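You operate a simulated robot arm through the tools that you are given. There is no shell and no other tool.

The job below is to be done with a simulated robot arm. You get a single attempt, and the scene is never put back.

Task
Wipe the grime off both inner tubes, then run the outer slide home.
Fine: draw it out first; use the white rag and put it back. What is to be rubbed or washed off counts as gone when no trace of it is left.
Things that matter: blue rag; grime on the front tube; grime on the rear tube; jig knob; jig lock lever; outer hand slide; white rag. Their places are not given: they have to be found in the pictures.

Only the result counts: the job must be done as asked and must still hold three seconds after the hand-in. Knocking over, shifting, dropping, spilling or breaking anything else fails it.

Robot
A 6-joint arm with a two-finger parallel gripper, fixed in place. Base frame: the origin is on the floor under the middle of its stand, x ahead of it, y to its left, z up. Readings come in mm, degrees, newtons and seconds.
With the tool pointing down near the work surface it reaches from about 280 to 680 mm from the base axis. Its first joint turns from -166.0 to 166.0 degrees. Payload 1.57 kg.
The tool frame sits at the grasp point between the pads (the TCP): z along the fingers, y along the line on which they close. The tips reach 30 mm beyond it. Largest opening 110 mm; finger width 24, thickness 12; the body of the gripper, 48 by 112 mm, starts 78 mm behind the TCP.
Orientation is that of the tool frame in the base frame, as [roll, pitch, yaw] about the fixed x, y, z axes, in that order (R = Rz(yaw) Ry(pitch) Rx(roll)). With the fingers straight down and closing along the base's y, the tool's x points along the base's -x, its y along +y and its z along -z.

Tools
- The arm moves only by the tool arm_command. Its argument "increments" is a list of rows, each an object (a shift or turn left out is 0, a gripper value left out holds the last) with "translation": the shift along the tool's x, y, z in units of 400 mm (1.0 is 400 mm), a list of three; "angular": the turn, a rotation vector about the tool's x, y, z in units of 90 degrees (1.0 is 90 degrees), a list of three; "claw": the gripper command, from -1 (shut) to 1 (fully open), values between in proportion. In form: [{"translation": [tx, ty, tz], "angular": [rx, ry, rz], "claw": claw}, ...]. A call has 1 to 20 rows; each row is the pose to reach, as a shift and turn from the pose commanded when the call began, along the tool's axes at that moment. A call with a number of a shift or a turn outside -1 to 1 is refused whole. A row lasts 0.2 s, in which the tool goes at most 50 mm and 8.6 degrees; a call with a longer step from one row to the next is refused whole, and so is a gripper value outside its range. A pose out of reach is approached as far as the arm can. The call stops where the force on the tool passes 50 N (or 10 N more than at its start, if that is more) or the arm is blocked; 0.2 s more then pass. The fingers move at their own pace (about 108 mm/s each) and stop on an object; they squeeze with about 24 N. The grip force told is the motor's: it shows also when the fingers shut on nothing. Time passes only in rows, and 0.2 s behind the last, so rows that repeat a pose let the fingers close. The reply holds the time, the measured pose of the TCP, the force on the tool along the base axes, the opening and the grip force, in the units named above and with some noise, with the torque about the TCP (base axes, N m) and any sound that the robot's microphone picked up.
- Cameras (640 x 400 px; columns grow to the right, rows downward): "scene" is fixed at [222.3, -499.1, 1511.6]; the picture's right is [0.94, -0.33, 0.00], its down [-0.22, -0.63, -0.74] and it looks along [0.25, 0.70, -0.67] (base axes); focal length 306 px, centre (320, 200). "wrist" rides on the gripper at [70, 16, -141] in the tool frame; the picture's right is [-0.23, 0.97, 0.00], its down [-0.85, -0.20, -0.48] and it looks along [-0.47, -0.11, 0.88] (tool axes); focal length 222 px, centre (320, 200).
- capture(camera): a new picture of that camera. It takes no simulated time.
- move_column(by): moves the trunk up (or, below 0, down) by that many mm; the arm rides with it, the base frame stays. It gives what a move gives, with no picture.
- probe_pixels(camera, pixels): for up to 12 pixels [column, row] of the newest picture of that camera ("zoom" is the newest enlarged one), the place [x, y, z] in the base frame of the surface seen there, good to about 2 mm. It takes no simulated time.
- zoom(camera, box): a new picture of the part [left, top, right, bottom] of that camera's present view, enlarged. It takes no simulated time.
- close_job(): hands the job in; it is judged then, once.

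Leave the gripper open and the arm clear of the work at the hand-in unless told otherwise.

The tools are called after "Emit:" as name(argument=value, ...) on one line, values as JSON. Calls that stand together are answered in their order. arm_command: Moves the arm, as the interface text tells. Its arguments: {"type":"object","properties":{"increments":{"type":"array"}},"required":["increments"]} The other tools are called the same way: move_column (by) moves the trunk up or down; capture (camera) takes a picture; probe_pixels (camera, pixels) gives the place of the surface under pixels of a picture; zoom (camera, box) takes an enlarged picture of a part of a camera's view; close_job () hands the job in.

At the start:

```text
time: 0.0
tool_pos: [493.8, -4.4, 1245.2]
tcp_rot: [-179.9, 0.0, -180.0]
contact_force: [0.5, 0.6, 0.5]
torque: [-0.01, 0.0, 0.02]
grip_width: 109.8
grasp_force: 0.1
trunk travel left (down, up): [-275.0, 315.0]
```

scene: 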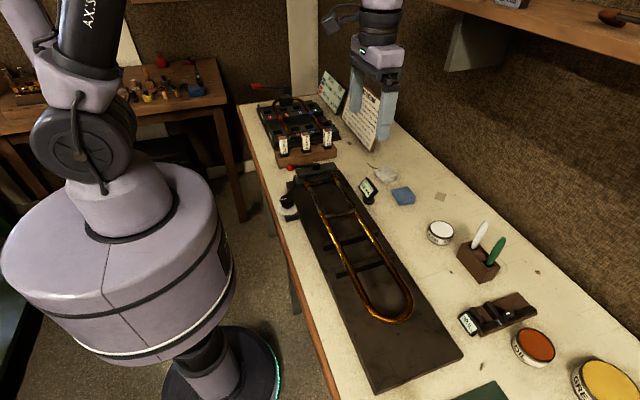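
wrist: 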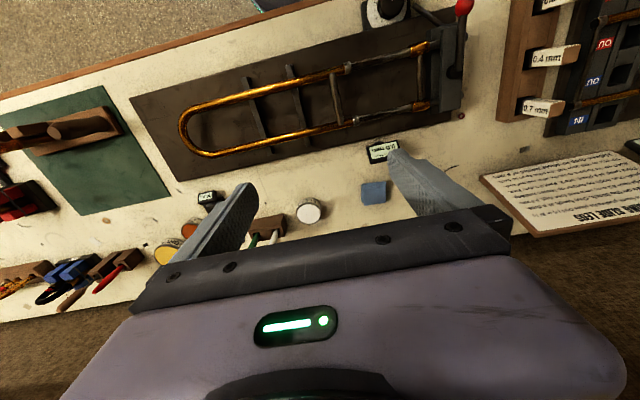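

I see a bench with a trombone slide held in a jig on a dark board, and a white and a blue rag near pixel (385,185). I'll zoom in on these parts to find the details.

Emit:
zoom(camera="scene", box=[250, 140, 430, 252])

Emit:
zoom(camera="scene", box=[290, 60, 450, 160])

Emit:
zoom(camera="scene", box=[270, 210, 470, 335])

Emit:
zoom(camera="wrist", box=[320, 0, 520, 125])

Emit:
zoom(camera="wrist", box=[470, 100, 640, 240])

```text
3.56 times, centred on (340, 196) of scene
```

zoom: 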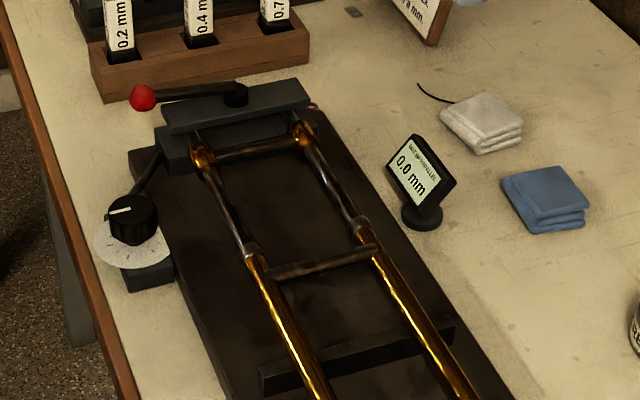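

```text
4.00 times, centred on (370, 110) of scene
```

zoom: 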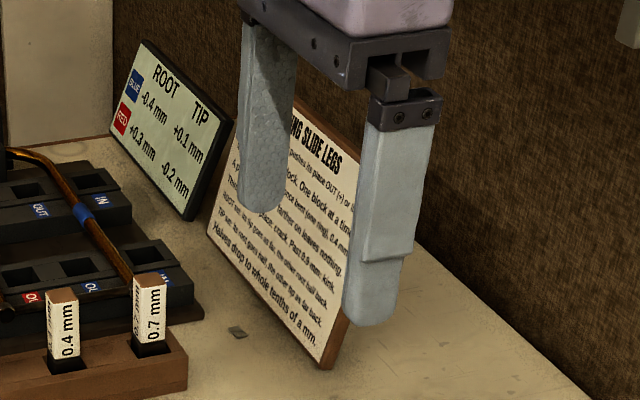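

```text
3.20 times, centred on (370, 272) of scene
```

zoom: 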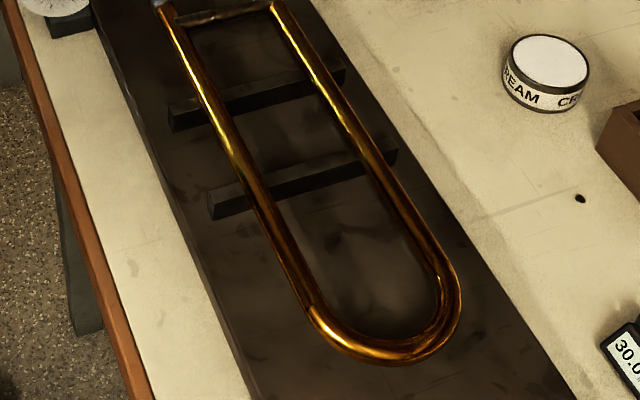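

```text
3.20 times, centred on (420, 62) of wrist
```

zoom: 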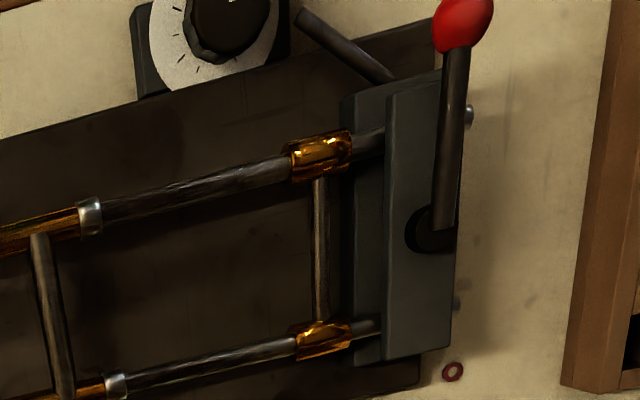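

```text
2.86 times, centred on (555, 170) of wrist
```

zoom: 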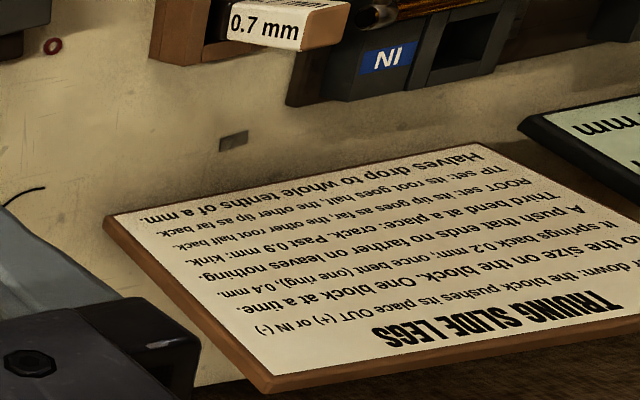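

Next I'll look closer at the meter, the rags and the exposed inner tubes.

Emit:
zoom(camera="scene", box=[355, 160, 419, 200])

Emit:
zoom(camera="scene", box=[290, 165, 370, 215])

Emit:
zoom(camera="scene", box=[330, 60, 394, 160])

Emit:
zoom(camera="scene", box=[240, 90, 340, 210])

Emit:
capture(camera="scene")

Emit:
probe_pixels(camera="scene", pixels=[[386, 172], [403, 194], [366, 190], [288, 201], [291, 167], [306, 170], [322, 213], [351, 207], [306, 183], [334, 177], [363, 315], [411, 300]])

```text
10.00 times, centred on (387, 180) of scene
```

zoom: 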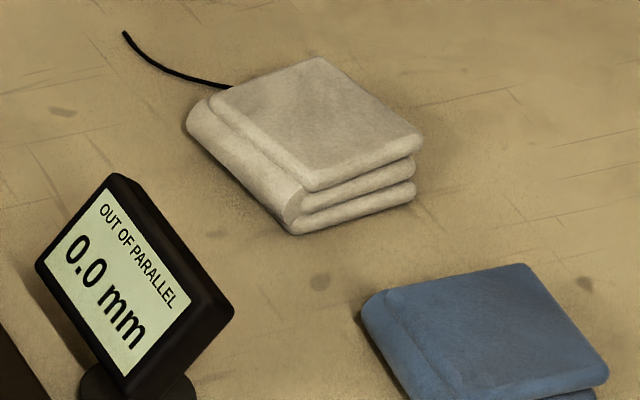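

```text
8.00 times, centred on (330, 190) of scene
```

zoom: 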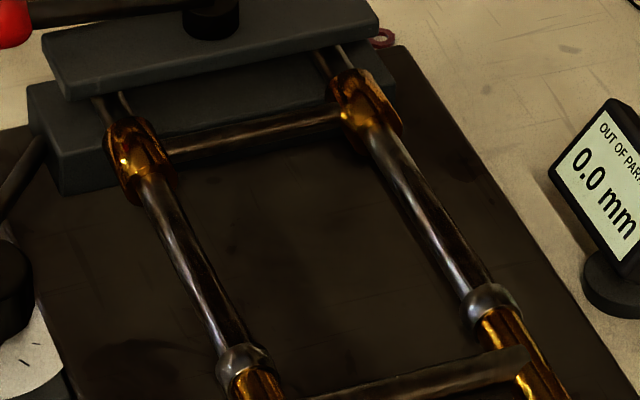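

```text
4.00 times, centred on (362, 110) of scene
```

zoom: 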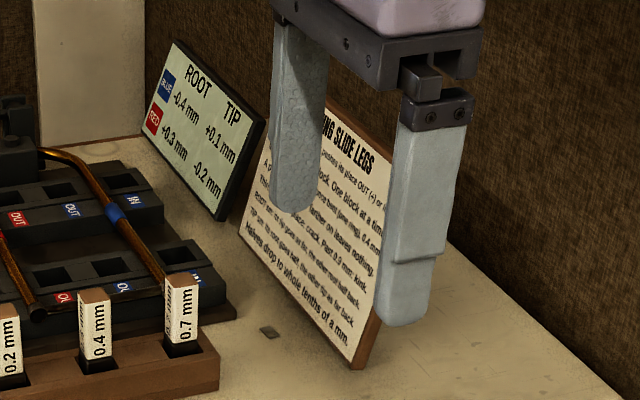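

```text
3.33 times, centred on (290, 150) of scene
```

zoom: 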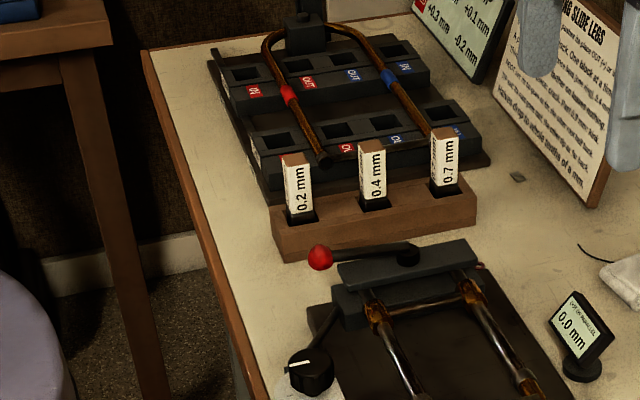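

```text
taken
```

scene: 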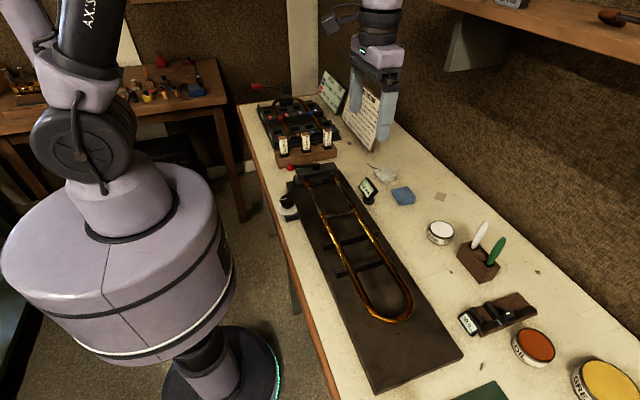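

```text
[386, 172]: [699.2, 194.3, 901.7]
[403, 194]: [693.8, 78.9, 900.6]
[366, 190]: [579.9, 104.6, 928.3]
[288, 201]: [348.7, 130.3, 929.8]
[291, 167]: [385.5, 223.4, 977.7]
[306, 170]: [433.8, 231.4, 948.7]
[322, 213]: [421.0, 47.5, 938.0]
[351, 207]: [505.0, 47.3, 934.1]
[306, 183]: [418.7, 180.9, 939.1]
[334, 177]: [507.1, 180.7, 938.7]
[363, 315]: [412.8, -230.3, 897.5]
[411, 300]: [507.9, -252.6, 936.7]
```

Emit:
zoom(camera="scene", box=[365, 155, 421, 190])

Emit:
probe_pixels(camera="zoom", pixels=[[230, 160], [340, 100], [460, 190], [330, 250], [200, 190], [310, 290], [450, 240], [310, 310], [550, 100], [100, 300], [250, 110], [180, 120]])

Emit:
zoom(camera="scene", box=[290, 165, 370, 215])

Emit:
probe_pixels(camera="zoom", pixels=[[130, 160], [160, 190], [205, 300], [235, 350], [255, 385], [365, 100], [390, 160], [445, 240], [480, 295], [510, 330], [250, 140], [430, 380]])

Emit:
zoom(camera="scene", box=[310, 200, 390, 250])

Emit:
probe_pixels(camera="zoom", pixels=[[130, 135], [230, 105], [330, 75], [150, 150], [200, 250], [250, 380], [370, 120], [440, 230], [330, 200], [180, 350], [300, 340], [450, 310]])

```text
11.43 times, centred on (393, 172) of scene
```

zoom: 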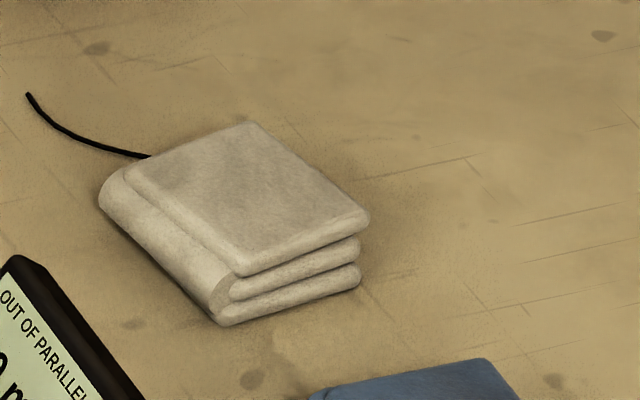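

```text
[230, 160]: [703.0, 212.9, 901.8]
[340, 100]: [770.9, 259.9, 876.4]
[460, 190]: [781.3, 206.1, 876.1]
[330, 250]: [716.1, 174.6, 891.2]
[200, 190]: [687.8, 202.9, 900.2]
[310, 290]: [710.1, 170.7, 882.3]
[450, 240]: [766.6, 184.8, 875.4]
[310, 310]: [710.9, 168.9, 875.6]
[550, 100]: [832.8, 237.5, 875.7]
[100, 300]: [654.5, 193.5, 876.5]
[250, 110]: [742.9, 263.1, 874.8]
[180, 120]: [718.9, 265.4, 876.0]
```

```text
8.00 times, centred on (330, 190) of scene
```

zoom: 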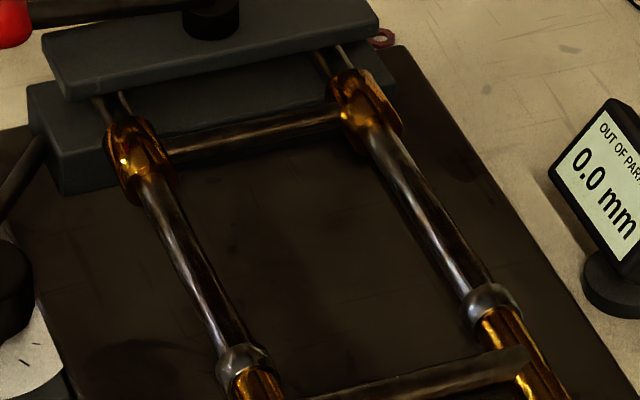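

```text
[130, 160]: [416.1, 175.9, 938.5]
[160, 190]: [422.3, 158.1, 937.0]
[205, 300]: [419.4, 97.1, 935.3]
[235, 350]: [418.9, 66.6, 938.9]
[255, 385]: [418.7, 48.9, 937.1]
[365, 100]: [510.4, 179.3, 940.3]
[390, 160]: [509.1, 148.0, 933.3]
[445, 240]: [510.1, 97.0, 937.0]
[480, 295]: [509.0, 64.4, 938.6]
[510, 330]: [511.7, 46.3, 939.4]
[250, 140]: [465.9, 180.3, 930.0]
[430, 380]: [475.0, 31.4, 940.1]
```

```text
8.00 times, centred on (350, 225) of scene
```

zoom: 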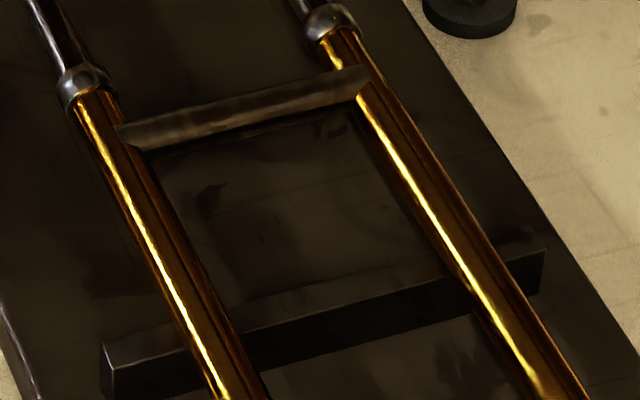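

```text
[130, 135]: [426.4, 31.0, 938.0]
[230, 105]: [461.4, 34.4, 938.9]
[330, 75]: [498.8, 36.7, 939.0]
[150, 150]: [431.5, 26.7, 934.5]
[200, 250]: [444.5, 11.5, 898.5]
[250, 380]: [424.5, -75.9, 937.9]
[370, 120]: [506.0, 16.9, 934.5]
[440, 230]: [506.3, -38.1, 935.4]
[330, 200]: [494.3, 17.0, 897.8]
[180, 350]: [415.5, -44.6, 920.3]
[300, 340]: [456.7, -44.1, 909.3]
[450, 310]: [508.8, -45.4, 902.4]
```

The rags are at a radius of about 700–730 mm, which is near the reach limit. I'll probe the rag outlines, the arm's shoulder, the board and the nearby items to plan around them.

Emit:
zoom(camera="scene", box=[365, 160, 429, 210])

Emit:
probe_pixels(camera="zoom", pixels=[[120, 140], [115, 118], [210, 75], [315, 155], [205, 205], [190, 240], [60, 110], [20, 48], [400, 215], [490, 285], [390, 345], [285, 260]])

Emit:
probe_pixels(camera="scene", pixels=[[78, 150], [72, 120], [110, 200], [90, 30], [380, 20], [370, 80], [380, 392], [463, 352], [300, 250], [384, 318], [345, 270], [375, 262]])

```text
8.00 times, centred on (397, 185) of scene
```

zoom: 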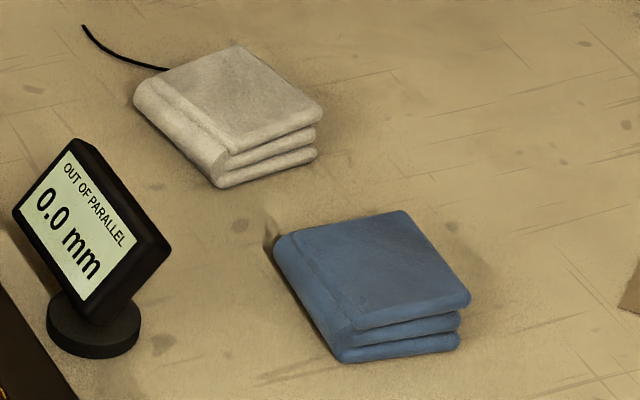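

```text
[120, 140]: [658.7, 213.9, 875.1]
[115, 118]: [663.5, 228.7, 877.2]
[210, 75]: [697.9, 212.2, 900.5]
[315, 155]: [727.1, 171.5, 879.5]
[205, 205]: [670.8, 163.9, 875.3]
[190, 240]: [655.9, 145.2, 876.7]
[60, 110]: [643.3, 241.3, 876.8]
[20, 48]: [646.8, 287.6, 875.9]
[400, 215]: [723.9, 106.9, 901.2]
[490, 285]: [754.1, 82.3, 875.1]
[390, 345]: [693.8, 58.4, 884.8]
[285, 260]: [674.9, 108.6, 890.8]
```

```text
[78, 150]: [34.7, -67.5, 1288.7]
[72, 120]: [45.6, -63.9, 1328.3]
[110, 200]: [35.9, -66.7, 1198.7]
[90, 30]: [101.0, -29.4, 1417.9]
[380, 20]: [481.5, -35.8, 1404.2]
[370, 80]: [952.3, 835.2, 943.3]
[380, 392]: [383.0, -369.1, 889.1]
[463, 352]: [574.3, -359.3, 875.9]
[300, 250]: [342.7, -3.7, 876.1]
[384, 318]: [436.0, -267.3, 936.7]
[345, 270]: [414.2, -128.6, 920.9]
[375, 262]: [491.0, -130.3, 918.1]
```

The tubes lie along y at x≈419 and x≈509, with z≈938 on top. I'll move the gripper above the exposed part of the inner tubes, staying well clear, and look with the wrist camera.

Emit:
arm_command(increments=[{"translation": [0.045, 0.055, 0.065]}, {"translation": [0.09, 0.11, 0.135]}, {"translation": [0.14, 0.165, 0.205]}, {"translation": [0.19, 0.22, 0.275]}, {"translation": [0.235, 0.28, 0.345]}, {"translation": [0.28, 0.335, 0.4125]}, {"translation": [0.28, 0.335, 0.4125]}])

Emit:
capture(camera="wrist")

Emit:
capture(camera="scene")

```text
time: 1.6
tool_pos: [382.1, 130.2, 1078.7]
tcp_rot: [-180.0, 0.0, 180.0]
contact_force: [0.5, 0.0, -0.5]
torque: [-0.01, 0.03, -0.02]
grip_width: 110.0
grasp_force: 0.0
trunk travel left (down, up): [-275.0, 315.0]
```

```text
taken
```

wrist: 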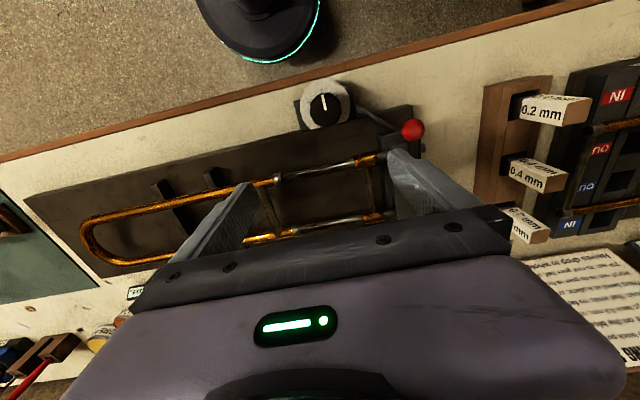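

```text
taken
```

scene: 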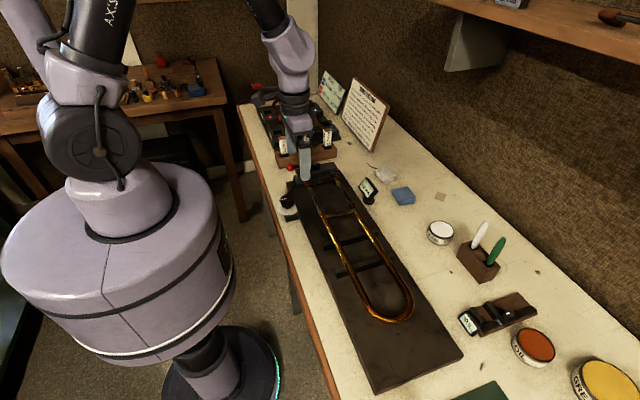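

Emit:
zoom(camera="wrist", box=[240, 130, 440, 255])

Emit:
arm_command(increments=[{"translation": [-0.1, 0.0, 0.0]}, {"translation": [-0.2, 0.0, 0.03]}, {"translation": [-0.3, 0.0, 0.06]}, {"translation": [-0.3, 0.0, 0.06]}])

Emit:
zoom(camera="wrist", box=[200, 0, 520, 200])

Emit:
capture(camera="wrist")

```text
3.20 times, centred on (340, 192) of wrist
```

zoom: 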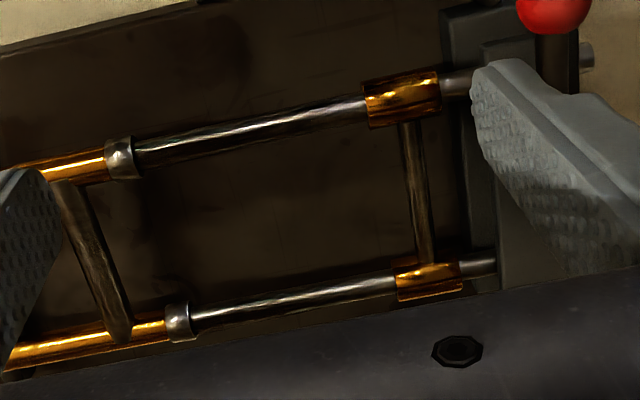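

```text
time: 2.6
tool_pos: [502.3, 127.5, 1056.4]
tcp_rot: [180.0, 0.0, -180.0]
contact_force: [-0.2, -1.3, 0.1]
torque: [-0.01, -0.01, 0.0]
grip_width: 109.9
grasp_force: 0.1
trunk travel left (down, up): [-275.0, 315.0]
```

```text
2.00 times, centred on (360, 100) of wrist
```

zoom: 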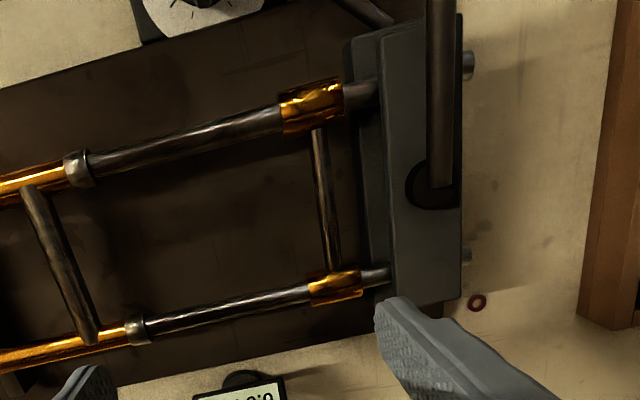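

```text
taken
```

wrist: 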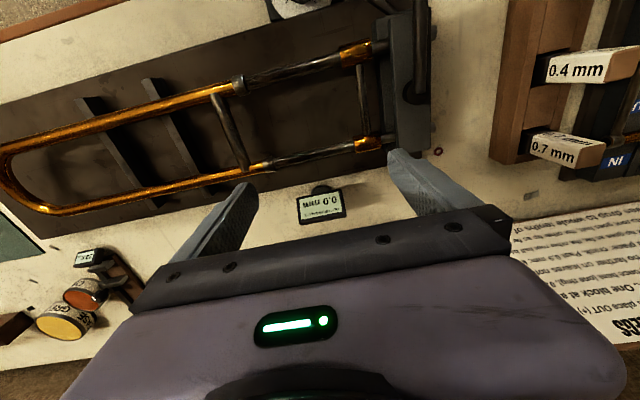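

The exposed chrome shows no clear grime, so it is probably hidden under the outer slide. I'll measure the brace and the tubes precisely in the wrist view.

Emit:
zoom(camera="wrist", box=[190, 50, 310, 190])

Emit:
capture(camera="wrist")

Emit:
probe_pixels(camera="wrist", pixels=[[217, 100], [229, 125], [240, 155], [238, 82], [260, 165], [344, 55], [356, 145], [362, 95], [350, 47], [330, 150], [290, 75], [300, 157]])

Emit:
probe_pixels(camera="wrist", pixels=[[155, 100], [100, 120], [60, 210], [10, 180], [100, 205], [180, 103], [220, 172], [320, 205], [300, 95], [15, 215], [80, 135], [225, 130]])

```text
2.86 times, centred on (250, 120) of wrist
```

zoom: 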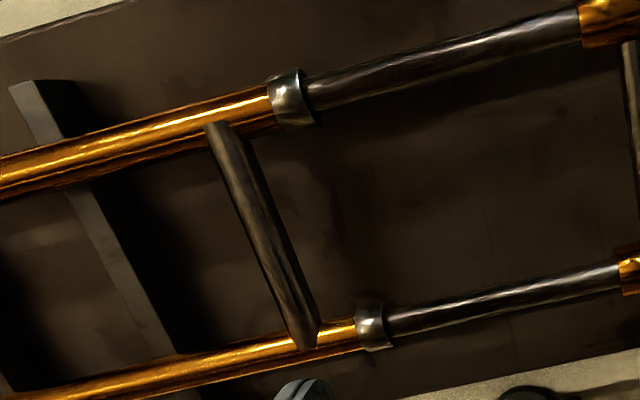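

```text
taken
```

wrist: 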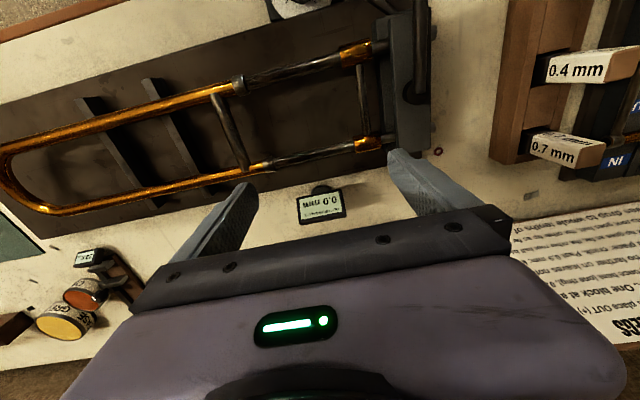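

```text
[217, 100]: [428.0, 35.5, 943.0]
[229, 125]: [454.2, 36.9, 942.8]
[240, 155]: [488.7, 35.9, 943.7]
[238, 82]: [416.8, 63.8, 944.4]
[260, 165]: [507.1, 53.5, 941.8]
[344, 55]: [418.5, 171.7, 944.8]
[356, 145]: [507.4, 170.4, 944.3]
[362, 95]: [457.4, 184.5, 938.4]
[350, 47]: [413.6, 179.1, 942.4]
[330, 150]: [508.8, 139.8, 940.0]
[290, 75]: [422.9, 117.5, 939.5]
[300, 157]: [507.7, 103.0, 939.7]
```

```text
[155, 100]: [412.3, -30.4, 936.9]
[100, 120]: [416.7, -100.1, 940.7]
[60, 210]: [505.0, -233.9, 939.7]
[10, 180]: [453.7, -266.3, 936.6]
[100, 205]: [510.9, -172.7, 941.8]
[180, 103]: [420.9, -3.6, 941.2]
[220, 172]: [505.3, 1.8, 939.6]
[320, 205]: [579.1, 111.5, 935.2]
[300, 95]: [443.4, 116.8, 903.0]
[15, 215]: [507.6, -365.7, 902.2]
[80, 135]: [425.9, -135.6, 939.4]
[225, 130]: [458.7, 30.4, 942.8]
```

The brace top is at about z 943, y 35, and the support bars sit lower at about z 920. Before drawing the slide out I'll check that the space past its bow (y < -300) is free.

Emit:
arm_command(increments=[{"translation": [0.0, -0.11, -0.03]}, {"translation": [0.0, -0.22, -0.06]}, {"translation": [0.0, -0.33, -0.09]}, {"translation": [0.0, -0.44, -0.12]}, {"translation": [0.0, -0.55, -0.15]}, {"translation": [0.0, -0.66, -0.18]}, {"translation": [0.0, -0.77, -0.2]}, {"translation": [0.0, -0.88, -0.2]}, {"translation": [0.0, -0.88, -0.2]}])

Emit:
capture(camera="wrist")

```text
time: 4.6
tool_pos: [502.8, -224.3, 1133.9]
tcp_rot: [-180.0, 0.1, 179.9]
contact_force: [0.5, -0.4, 0.1]
torque: [0.0, 0.0, 0.0]
grip_width: 110.1
grasp_force: 0.1
trunk travel left (down, up): [-275.0, 315.0]
```

```text
taken
```

wrist: 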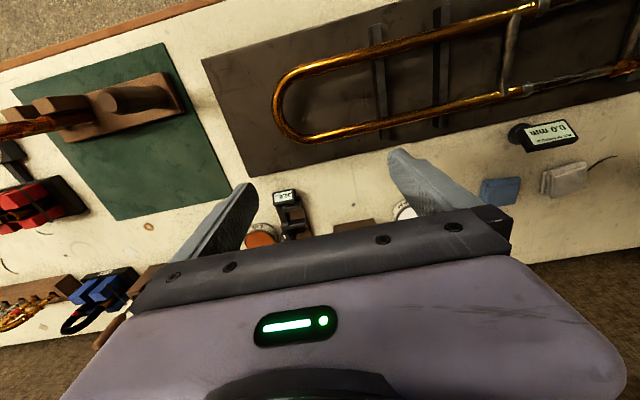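

Emit:
probe_pixels(camera="wrist", pixels=[[275, 95], [277, 120], [284, 95], [235, 130], [180, 100], [125, 95], [165, 85], [70, 120], [180, 200], [220, 100], [378, 70], [440, 60]])

Emit:
zoom(camera="wrist", box=[0, 20, 320, 220])

Emit:
zoom(camera="wrist", box=[470, 110, 630, 210])

Emit:
probe_pixels(camera="zoom", pixels=[[300, 230], [450, 230], [285, 330], [465, 320], [380, 280], [300, 270], [100, 320], [60, 280], [190, 280], [520, 215], [580, 185], [240, 120]])

```text
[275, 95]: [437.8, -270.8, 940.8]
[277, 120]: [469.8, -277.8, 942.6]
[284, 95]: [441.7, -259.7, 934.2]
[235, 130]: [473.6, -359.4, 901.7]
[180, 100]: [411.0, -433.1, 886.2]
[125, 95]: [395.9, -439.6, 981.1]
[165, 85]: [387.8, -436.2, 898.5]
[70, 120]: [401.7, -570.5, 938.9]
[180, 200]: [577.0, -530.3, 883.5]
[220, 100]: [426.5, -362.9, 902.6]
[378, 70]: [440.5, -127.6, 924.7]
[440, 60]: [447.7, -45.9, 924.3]
```

```text
2.00 times, centred on (160, 120) of wrist
```

zoom: 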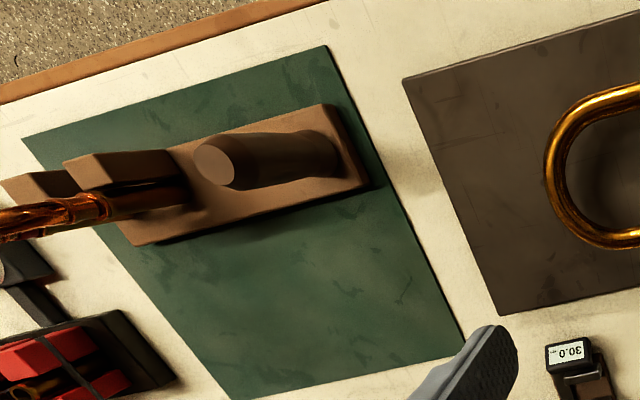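

```text
4.00 times, centred on (550, 160) of wrist
```

zoom: 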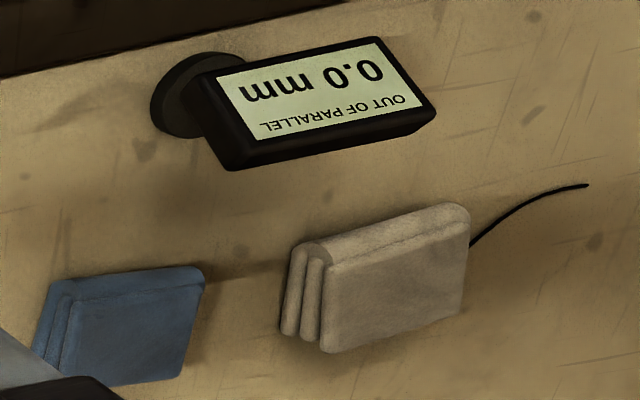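

```text
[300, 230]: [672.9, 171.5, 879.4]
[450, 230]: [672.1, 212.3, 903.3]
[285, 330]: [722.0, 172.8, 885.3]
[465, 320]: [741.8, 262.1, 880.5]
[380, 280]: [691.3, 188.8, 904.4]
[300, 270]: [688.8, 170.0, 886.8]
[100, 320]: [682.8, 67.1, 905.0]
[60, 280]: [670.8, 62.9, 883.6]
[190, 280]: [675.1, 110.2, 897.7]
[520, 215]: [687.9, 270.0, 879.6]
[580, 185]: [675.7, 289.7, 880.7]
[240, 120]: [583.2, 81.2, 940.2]
```

Past the board at about (396, -440) there is a vertical post whose top is at z 981, so I must keep the draw-out under about 160 mm. Now I'll move above the brace (x≈463, y≈35) with the fingers half open.

Emit:
arm_command(increments=[{"translation": [0.014, 0.092, 0.03], "claw": -0.09}, {"translation": [0.028, 0.185, 0.06], "claw": -0.09}, {"translation": [0.042, 0.277, 0.1]}, {"translation": [0.056, 0.37, 0.15]}, {"translation": [0.07, 0.462, 0.2]}, {"translation": [0.085, 0.555, 0.25]}, {"translation": [0.0995, 0.647, 0.31]}, {"translation": [0.0995, 0.647, 0.31]}])

Emit:
capture(camera="wrist")

Emit:
zoom(camera="scene", box=[290, 140, 410, 240])

```text
time: 6.4
tool_pos: [462.0, 35.6, 1011.2]
tcp_rot: [-180.0, 0.0, 180.0]
contact_force: [0.7, 0.8, -0.1]
torque: [0.01, -0.01, -0.02]
grip_width: 50.2
grasp_force: 0.0
trunk travel left (down, up): [-275.0, 315.0]
```

```text
taken
```

wrist: 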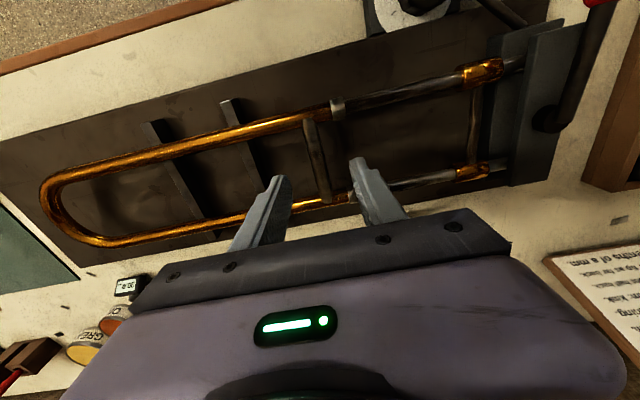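

```text
4.00 times, centred on (350, 190) of scene
```

zoom: 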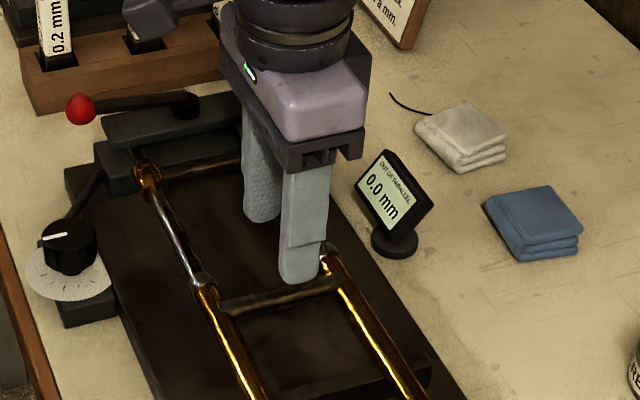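

The fingers straddle the brace. I'll descend to TCP z≈956 (tips at about 926, above the 924 support bars) and then close.

Emit:
arm_command(increments=[{"translation": [0.0, 0.0, 0.05]}, {"translation": [0.0, 0.0, 0.1]}, {"translation": [0.0, 0.0, 0.138]}, {"translation": [0.0, 0.0, 0.138]}])

Emit:
capture(camera="wrist")

```text
time: 7.4
tool_pos: [462.5, 35.9, 956.2]
tcp_rot: [180.0, 0.0, -179.9]
contact_force: [-0.5, -0.5, -0.2]
torque: [-0.05, -0.02, 0.01]
grip_width: 50.2
grasp_force: 0.0
trunk travel left (down, up): [-275.0, 315.0]
```

```text
taken
```

wrist: 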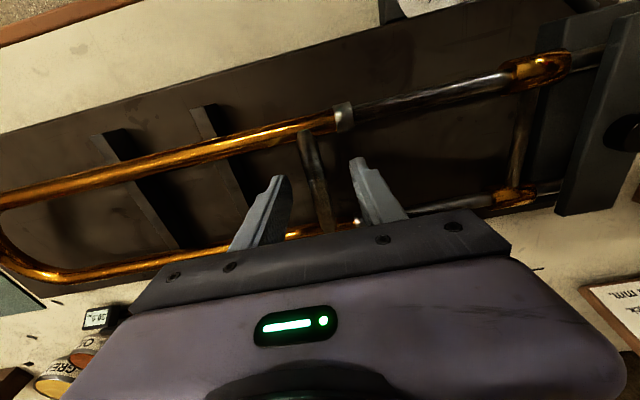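

The brace lies between the fingers, so I'll close on it.

Emit:
arm_command(increments=[{"claw": -1}, {"claw": -1}, {"claw": -1}, {"claw": -1}])

Emit:
capture(camera="wrist")

```text
time: 8.4
tool_pos: [462.5, 35.3, 956.4]
tcp_rot: [-180.0, 0.1, -180.0]
contact_force: [0.6, -1.8, -4.2]
torque: [-0.02, -0.55, 0.05]
grip_width: 14.6
grasp_force: 30.8
trunk travel left (down, up): [-275.0, 315.0]
```

```text
taken
```

wrist: 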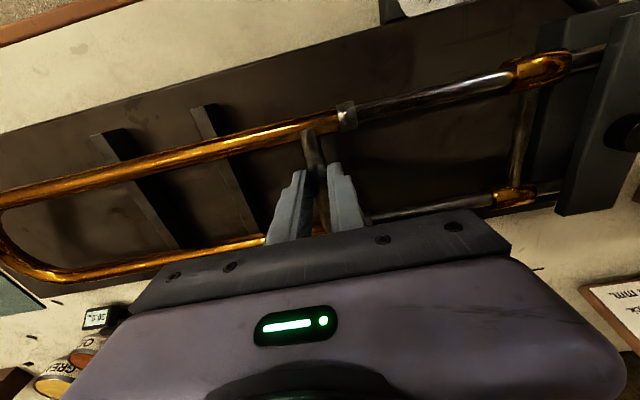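

The brace is gripped with an opening of 14.6 mm. I'll draw the slide slowly along -y for 40 mm and watch the force.

Emit:
arm_command(increments=[{"translation": [0, -0.025, 0], "claw": -1}, {"translation": [0, -0.05, 0]}, {"translation": [0, -0.075, 0]}, {"translation": [0, -0.1, 0]}])

Emit:
zoom(camera="scene", box=[280, 150, 440, 250])

Emit:
capture(camera="wrist")

```text
time: 9.4
tool_pos: [463.2, -4.7, 955.9]
tcp_rot: [180.0, 0.0, -179.9]
contact_force: [-0.8, -1.7, -4.7]
torque: [0.12, 0.12, 0.07]
grip_width: 14.7
grasp_force: 30.6
trunk travel left (down, up): [-275.0, 315.0]
```

```text
4.00 times, centred on (360, 200) of scene
```

zoom: 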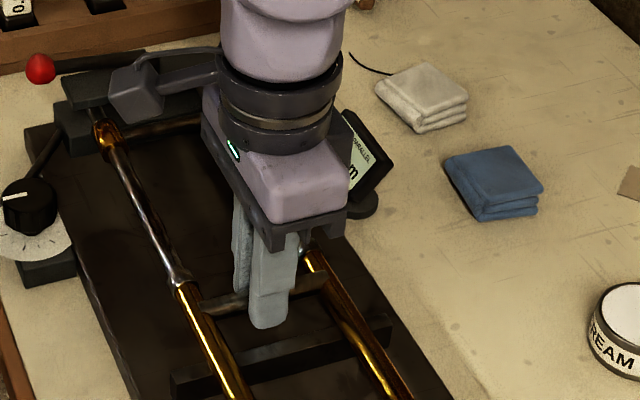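

```text
taken
```

wrist: 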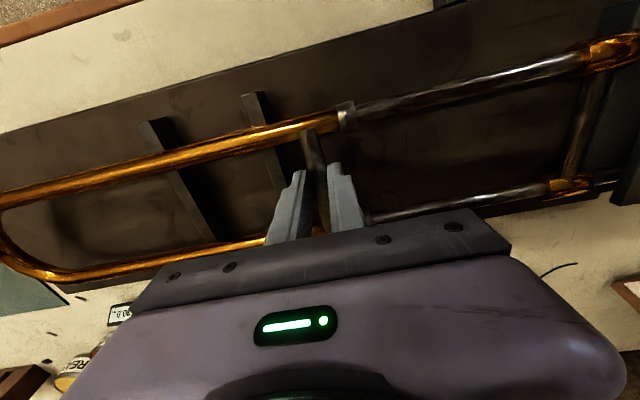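

The slide moves freely (y force about 2 N) and no grime is visible yet. I'll draw it another 40 mm.

Emit:
arm_command(increments=[{"translation": [0, -0.025, 0], "claw": -1}, {"translation": [0, -0.05, 0]}, {"translation": [0, -0.075, 0]}, {"translation": [0, -0.1, 0]}])

Emit:
zoom(camera="scene", box=[280, 150, 440, 250])

Emit:
capture(camera="wrist")

```text
time: 10.4
tool_pos: [461.7, -45.1, 956.0]
tcp_rot: [180.0, -0.1, 179.9]
contact_force: [-0.4, -1.8, -16.7]
torque: [0.0, -0.42, 0.06]
grip_width: 14.8
grasp_force: 31.0
trunk travel left (down, up): [-275.0, 315.0]
```

```text
4.00 times, centred on (360, 200) of scene
```

zoom: 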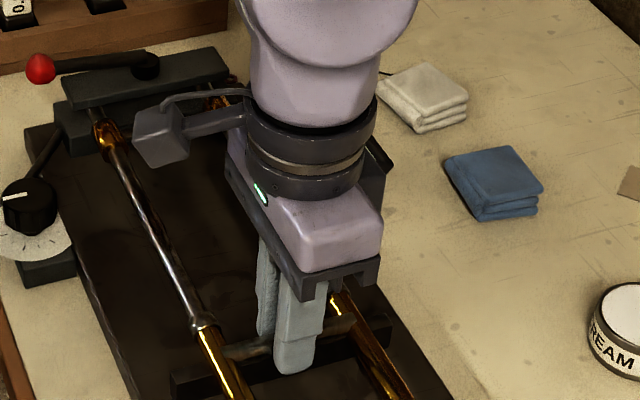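

```text
taken
```

wrist: 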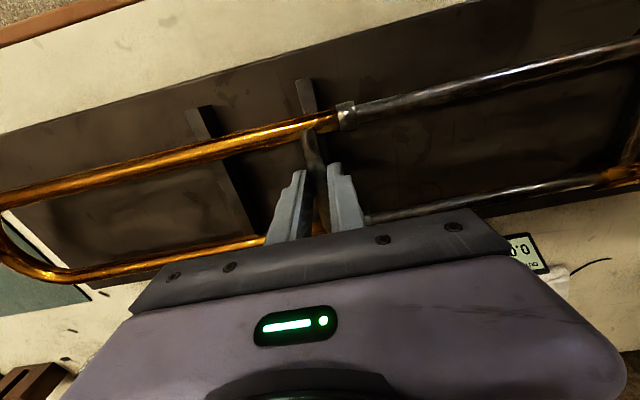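

Emit:
zoom(camera="wrist", box=[330, 30, 640, 220])

Emit:
zoom(camera="scene", box=[295, 170, 355, 250])

```text
2.06 times, centred on (485, 125) of wrist
```

zoom: 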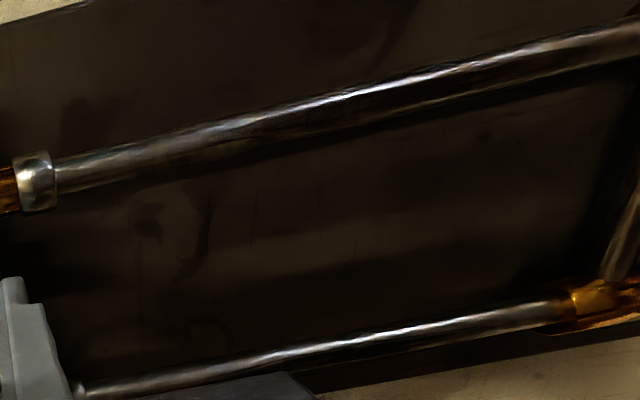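

```text
5.00 times, centred on (325, 210) of scene
```

zoom: 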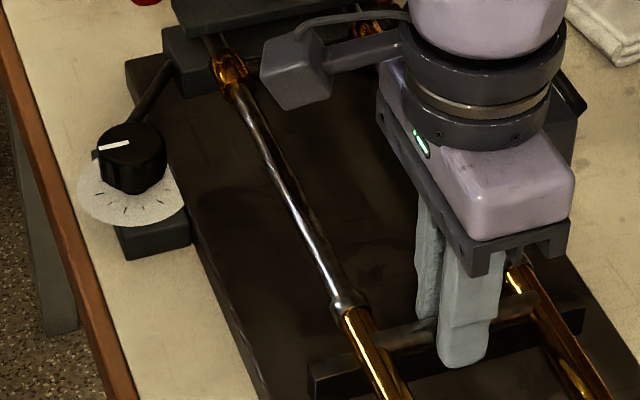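

Still clean chrome. The 16.7 N downward pull suggests my grip sits a hair too high, so I'll ease down 0.6 mm and draw on slowly.

Emit:
arm_command(increments=[{"translation": [0, -0.01, 0.0015], "claw": -1}, {"translation": [0, -0.03, 0.0015]}, {"translation": [0, -0.05, 0.0015]}])

Emit:
capture(camera="wrist")

Emit:
zoom(camera="scene", box=[295, 170, 455, 290])

```text
time: 10.9
tool_pos: [462.5, -45.2, 956.2]
tcp_rot: [-180.0, 0.0, -179.9]
contact_force: [3.8, 29.8, -1.2]
torque: [0.69, -0.11, -0.09]
grip_width: 15.1
grasp_force: 31.2
trunk travel left (down, up): [-275.0, 315.0]
stopped in row 2: the force on the tool passed its limit at 58 N (the readings are from after the stop); the commanded pose is now the measured one
```

```text
taken
```

wrist: 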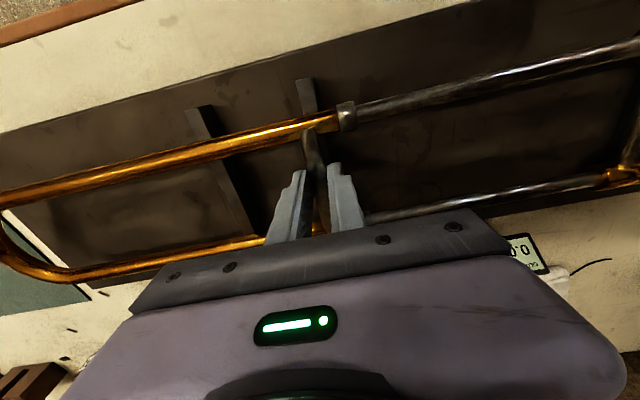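

```text
3.33 times, centred on (375, 230) of scene
```

zoom: 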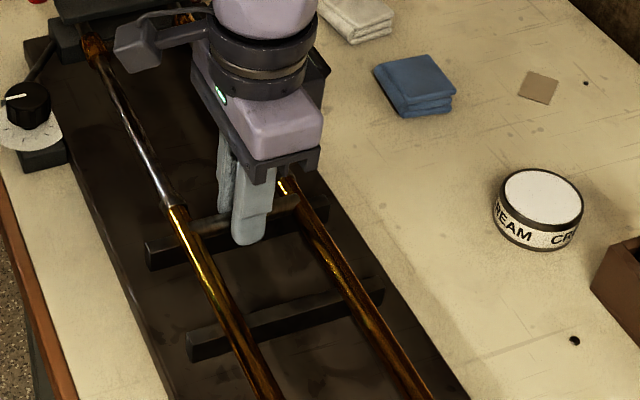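

The slide came to a hard stop at y≈-45, having moved out 80 mm with its end at y≈-14. This looks like its travel limit. I'll let go, lift straight up and inspect the exposed inner tubes.

Emit:
arm_command(increments=[{"translation": [0, 0.001, 0], "claw": -0.3}, {"translation": [0, 0.001, 0], "claw": -0.3}, {"translation": [0, 0.001, 0], "claw": -0.3}])

Emit:
arm_command(increments=[{"translation": [0, 0, -0.1]}, {"translation": [0, 0, -0.2]}, {"translation": [-0.05, 0.03, -0.3]}, {"translation": [-0.12, 0.08, -0.35]}, {"translation": [-0.2, 0.16, -0.35]}, {"translation": [-0.2, 0.26, -0.35]}, {"translation": [-0.2, 0.26, -0.35]}])

Emit:
capture(camera="wrist")

Emit:
zoom(camera="wrist", box=[200, 0, 440, 170])

```text
time: 11.7
tool_pos: [462.2, -49.0, 955.9]
tcp_rot: [180.0, 0.0, -180.0]
contact_force: [-0.3, 1.0, 0.5]
torque: [0.01, 0.03, 0.06]
grip_width: 38.5
grasp_force: 0.1
trunk travel left (down, up): [-275.0, 315.0]
```

```text
time: 13.3
tool_pos: [543.2, 54.6, 1094.8]
tcp_rot: [180.0, -0.1, 179.9]
contact_force: [-0.5, 0.3, -0.4]
torque: [0.03, -0.02, 0.0]
grip_width: 38.7
grasp_force: 0.0
trunk travel left (down, up): [-275.0, 315.0]
```

```text
taken
```

wrist: 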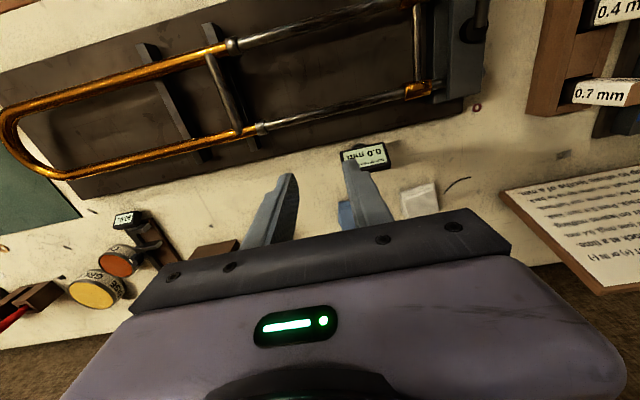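

```text
2.35 times, centred on (320, 85) of wrist
```

zoom: 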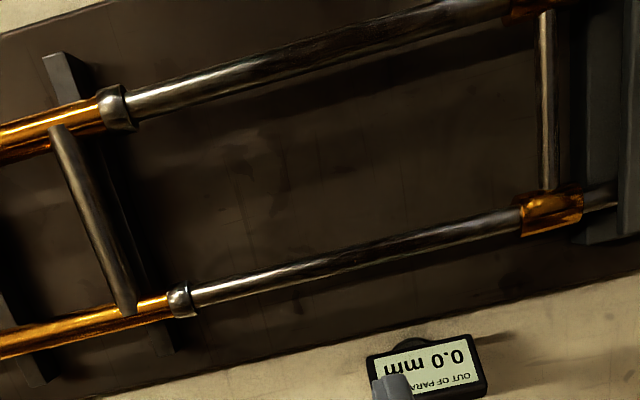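

Emit:
zoom(camera="scene", box=[290, 165, 380, 245])

Emit:
zoom(camera="wrist", box=[300, 0, 440, 60])

Emit:
zoom(camera="wrist", box=[250, 70, 430, 140])

Emit:
zoom(camera="scene", box=[325, 170, 365, 220])

Emit:
zoom(camera="scene", box=[298, 175, 338, 245])

```text
5.00 times, centred on (335, 205) of scene
```

zoom: 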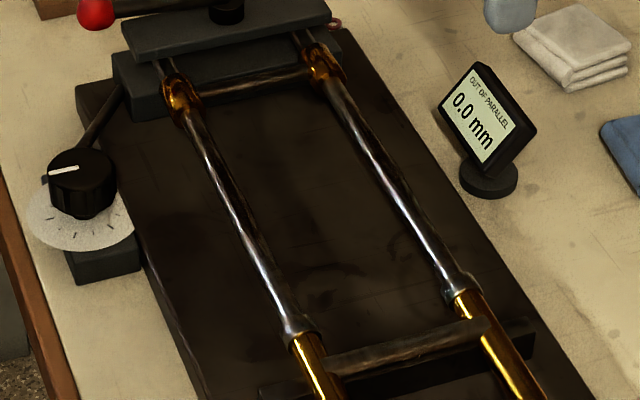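

```text
4.57 times, centred on (370, 30) of wrist
```

zoom: 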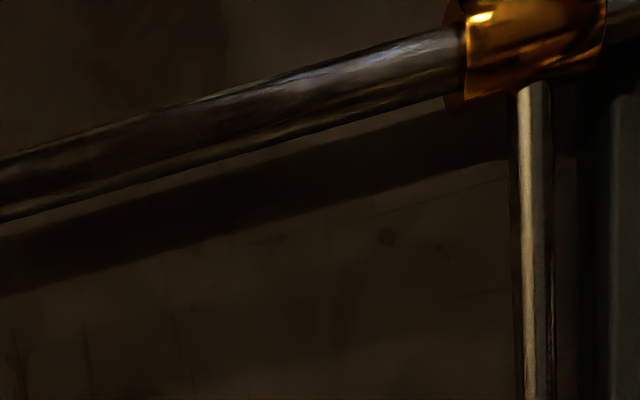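

```text
3.56 times, centred on (340, 105) of wrist
```

zoom: 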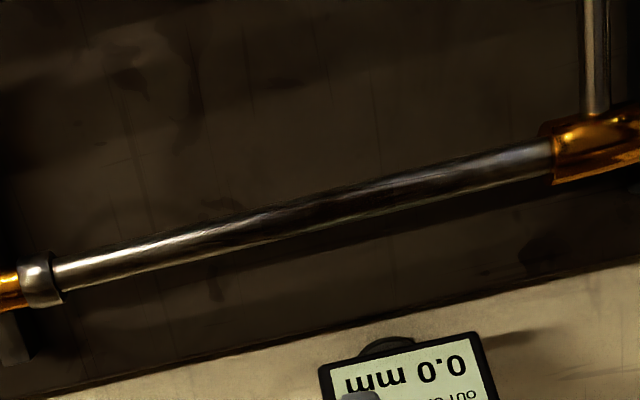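

```text
8.00 times, centred on (345, 195) of scene
```

zoom: 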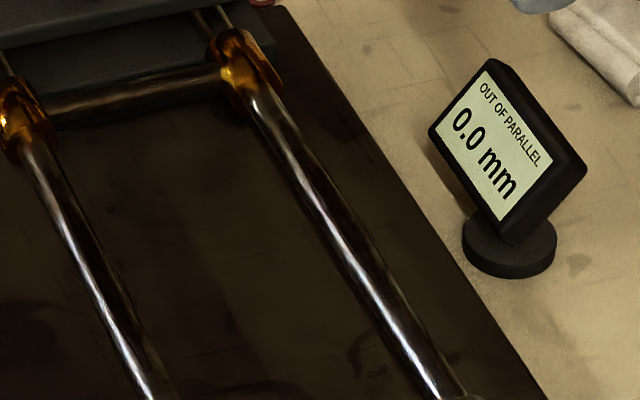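

```text
5.71 times, centred on (318, 210) of scene
```

zoom: 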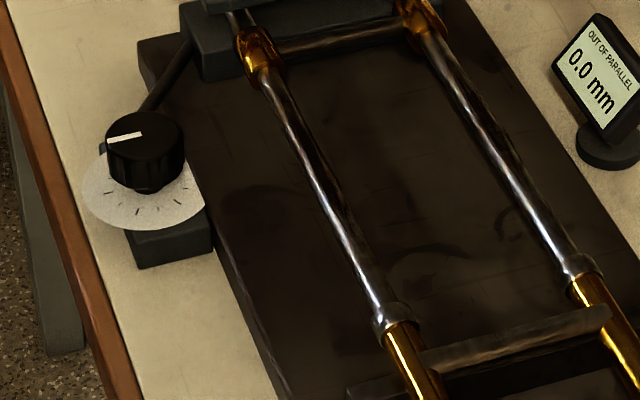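

I can't tell grime from reflections at this distance. I'll bring the wrist camera nearer to the rear tube while staying above the meter (top at about 945).

Emit:
arm_command(increments=[{"translation": [-0.02, 0.04, 0.06]}, {"translation": [-0.04, 0.08, 0.13]}, {"translation": [-0.0575, 0.1135, 0.21]}, {"translation": [-0.0575, 0.1135, 0.21]}])

Emit:
capture(camera="wrist")

Emit:
zoom(camera="wrist", box=[160, 0, 480, 200])

```text
time: 14.3
tool_pos: [565.6, 98.4, 1011.9]
tcp_rot: [179.9, -0.1, -180.0]
contact_force: [-0.6, -0.6, -0.6]
torque: [0.02, -0.03, -0.04]
grip_width: 38.2
grasp_force: 0.1
trunk travel left (down, up): [-275.0, 315.0]
```

```text
taken
```

wrist: 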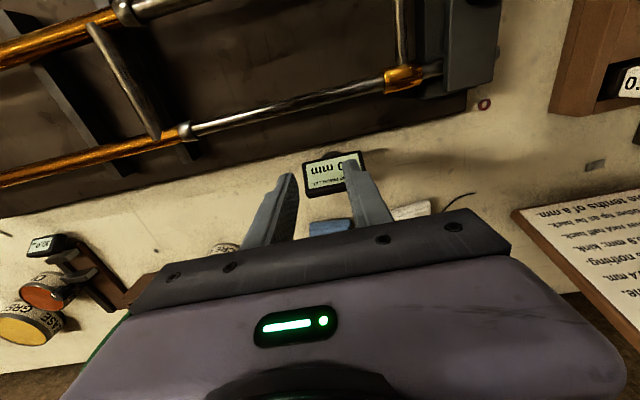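

```text
2.00 times, centred on (320, 100) of wrist
```

zoom: 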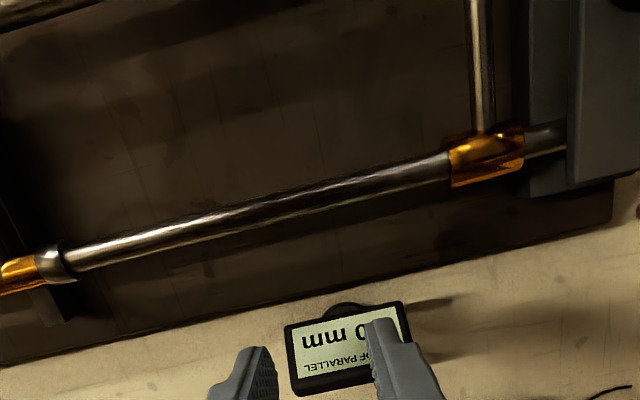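

Emit:
zoom(camera="wrist", box=[180, 60, 300, 140])

Emit:
zoom(camera="wrist", box=[280, 60, 400, 140])

Emit:
probe_pixels(camera="wrist", pixels=[[184, 130], [192, 128], [200, 127], [260, 112], [300, 103], [340, 94], [370, 87], [387, 78], [400, 75], [420, 75], [130, 80], [150, 115]])

```text
5.00 times, centred on (240, 100) of wrist
```

zoom: 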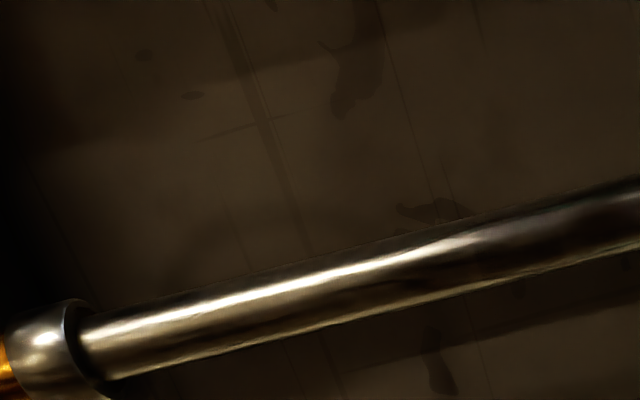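

```text
5.00 times, centred on (340, 100) of wrist
```

zoom: 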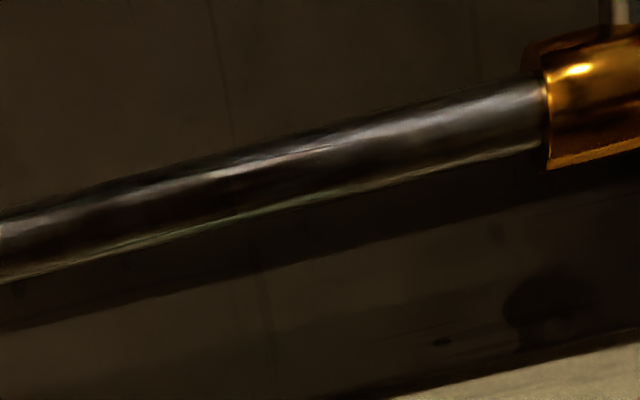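

```text
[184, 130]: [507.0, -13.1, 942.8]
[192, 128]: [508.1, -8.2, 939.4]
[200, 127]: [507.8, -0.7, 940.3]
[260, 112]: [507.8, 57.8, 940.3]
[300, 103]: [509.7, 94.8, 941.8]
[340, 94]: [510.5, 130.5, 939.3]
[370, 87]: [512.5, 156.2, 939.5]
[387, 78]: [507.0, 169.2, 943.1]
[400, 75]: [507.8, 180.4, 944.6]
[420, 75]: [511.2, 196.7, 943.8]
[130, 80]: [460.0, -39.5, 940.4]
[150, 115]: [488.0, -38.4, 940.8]
```

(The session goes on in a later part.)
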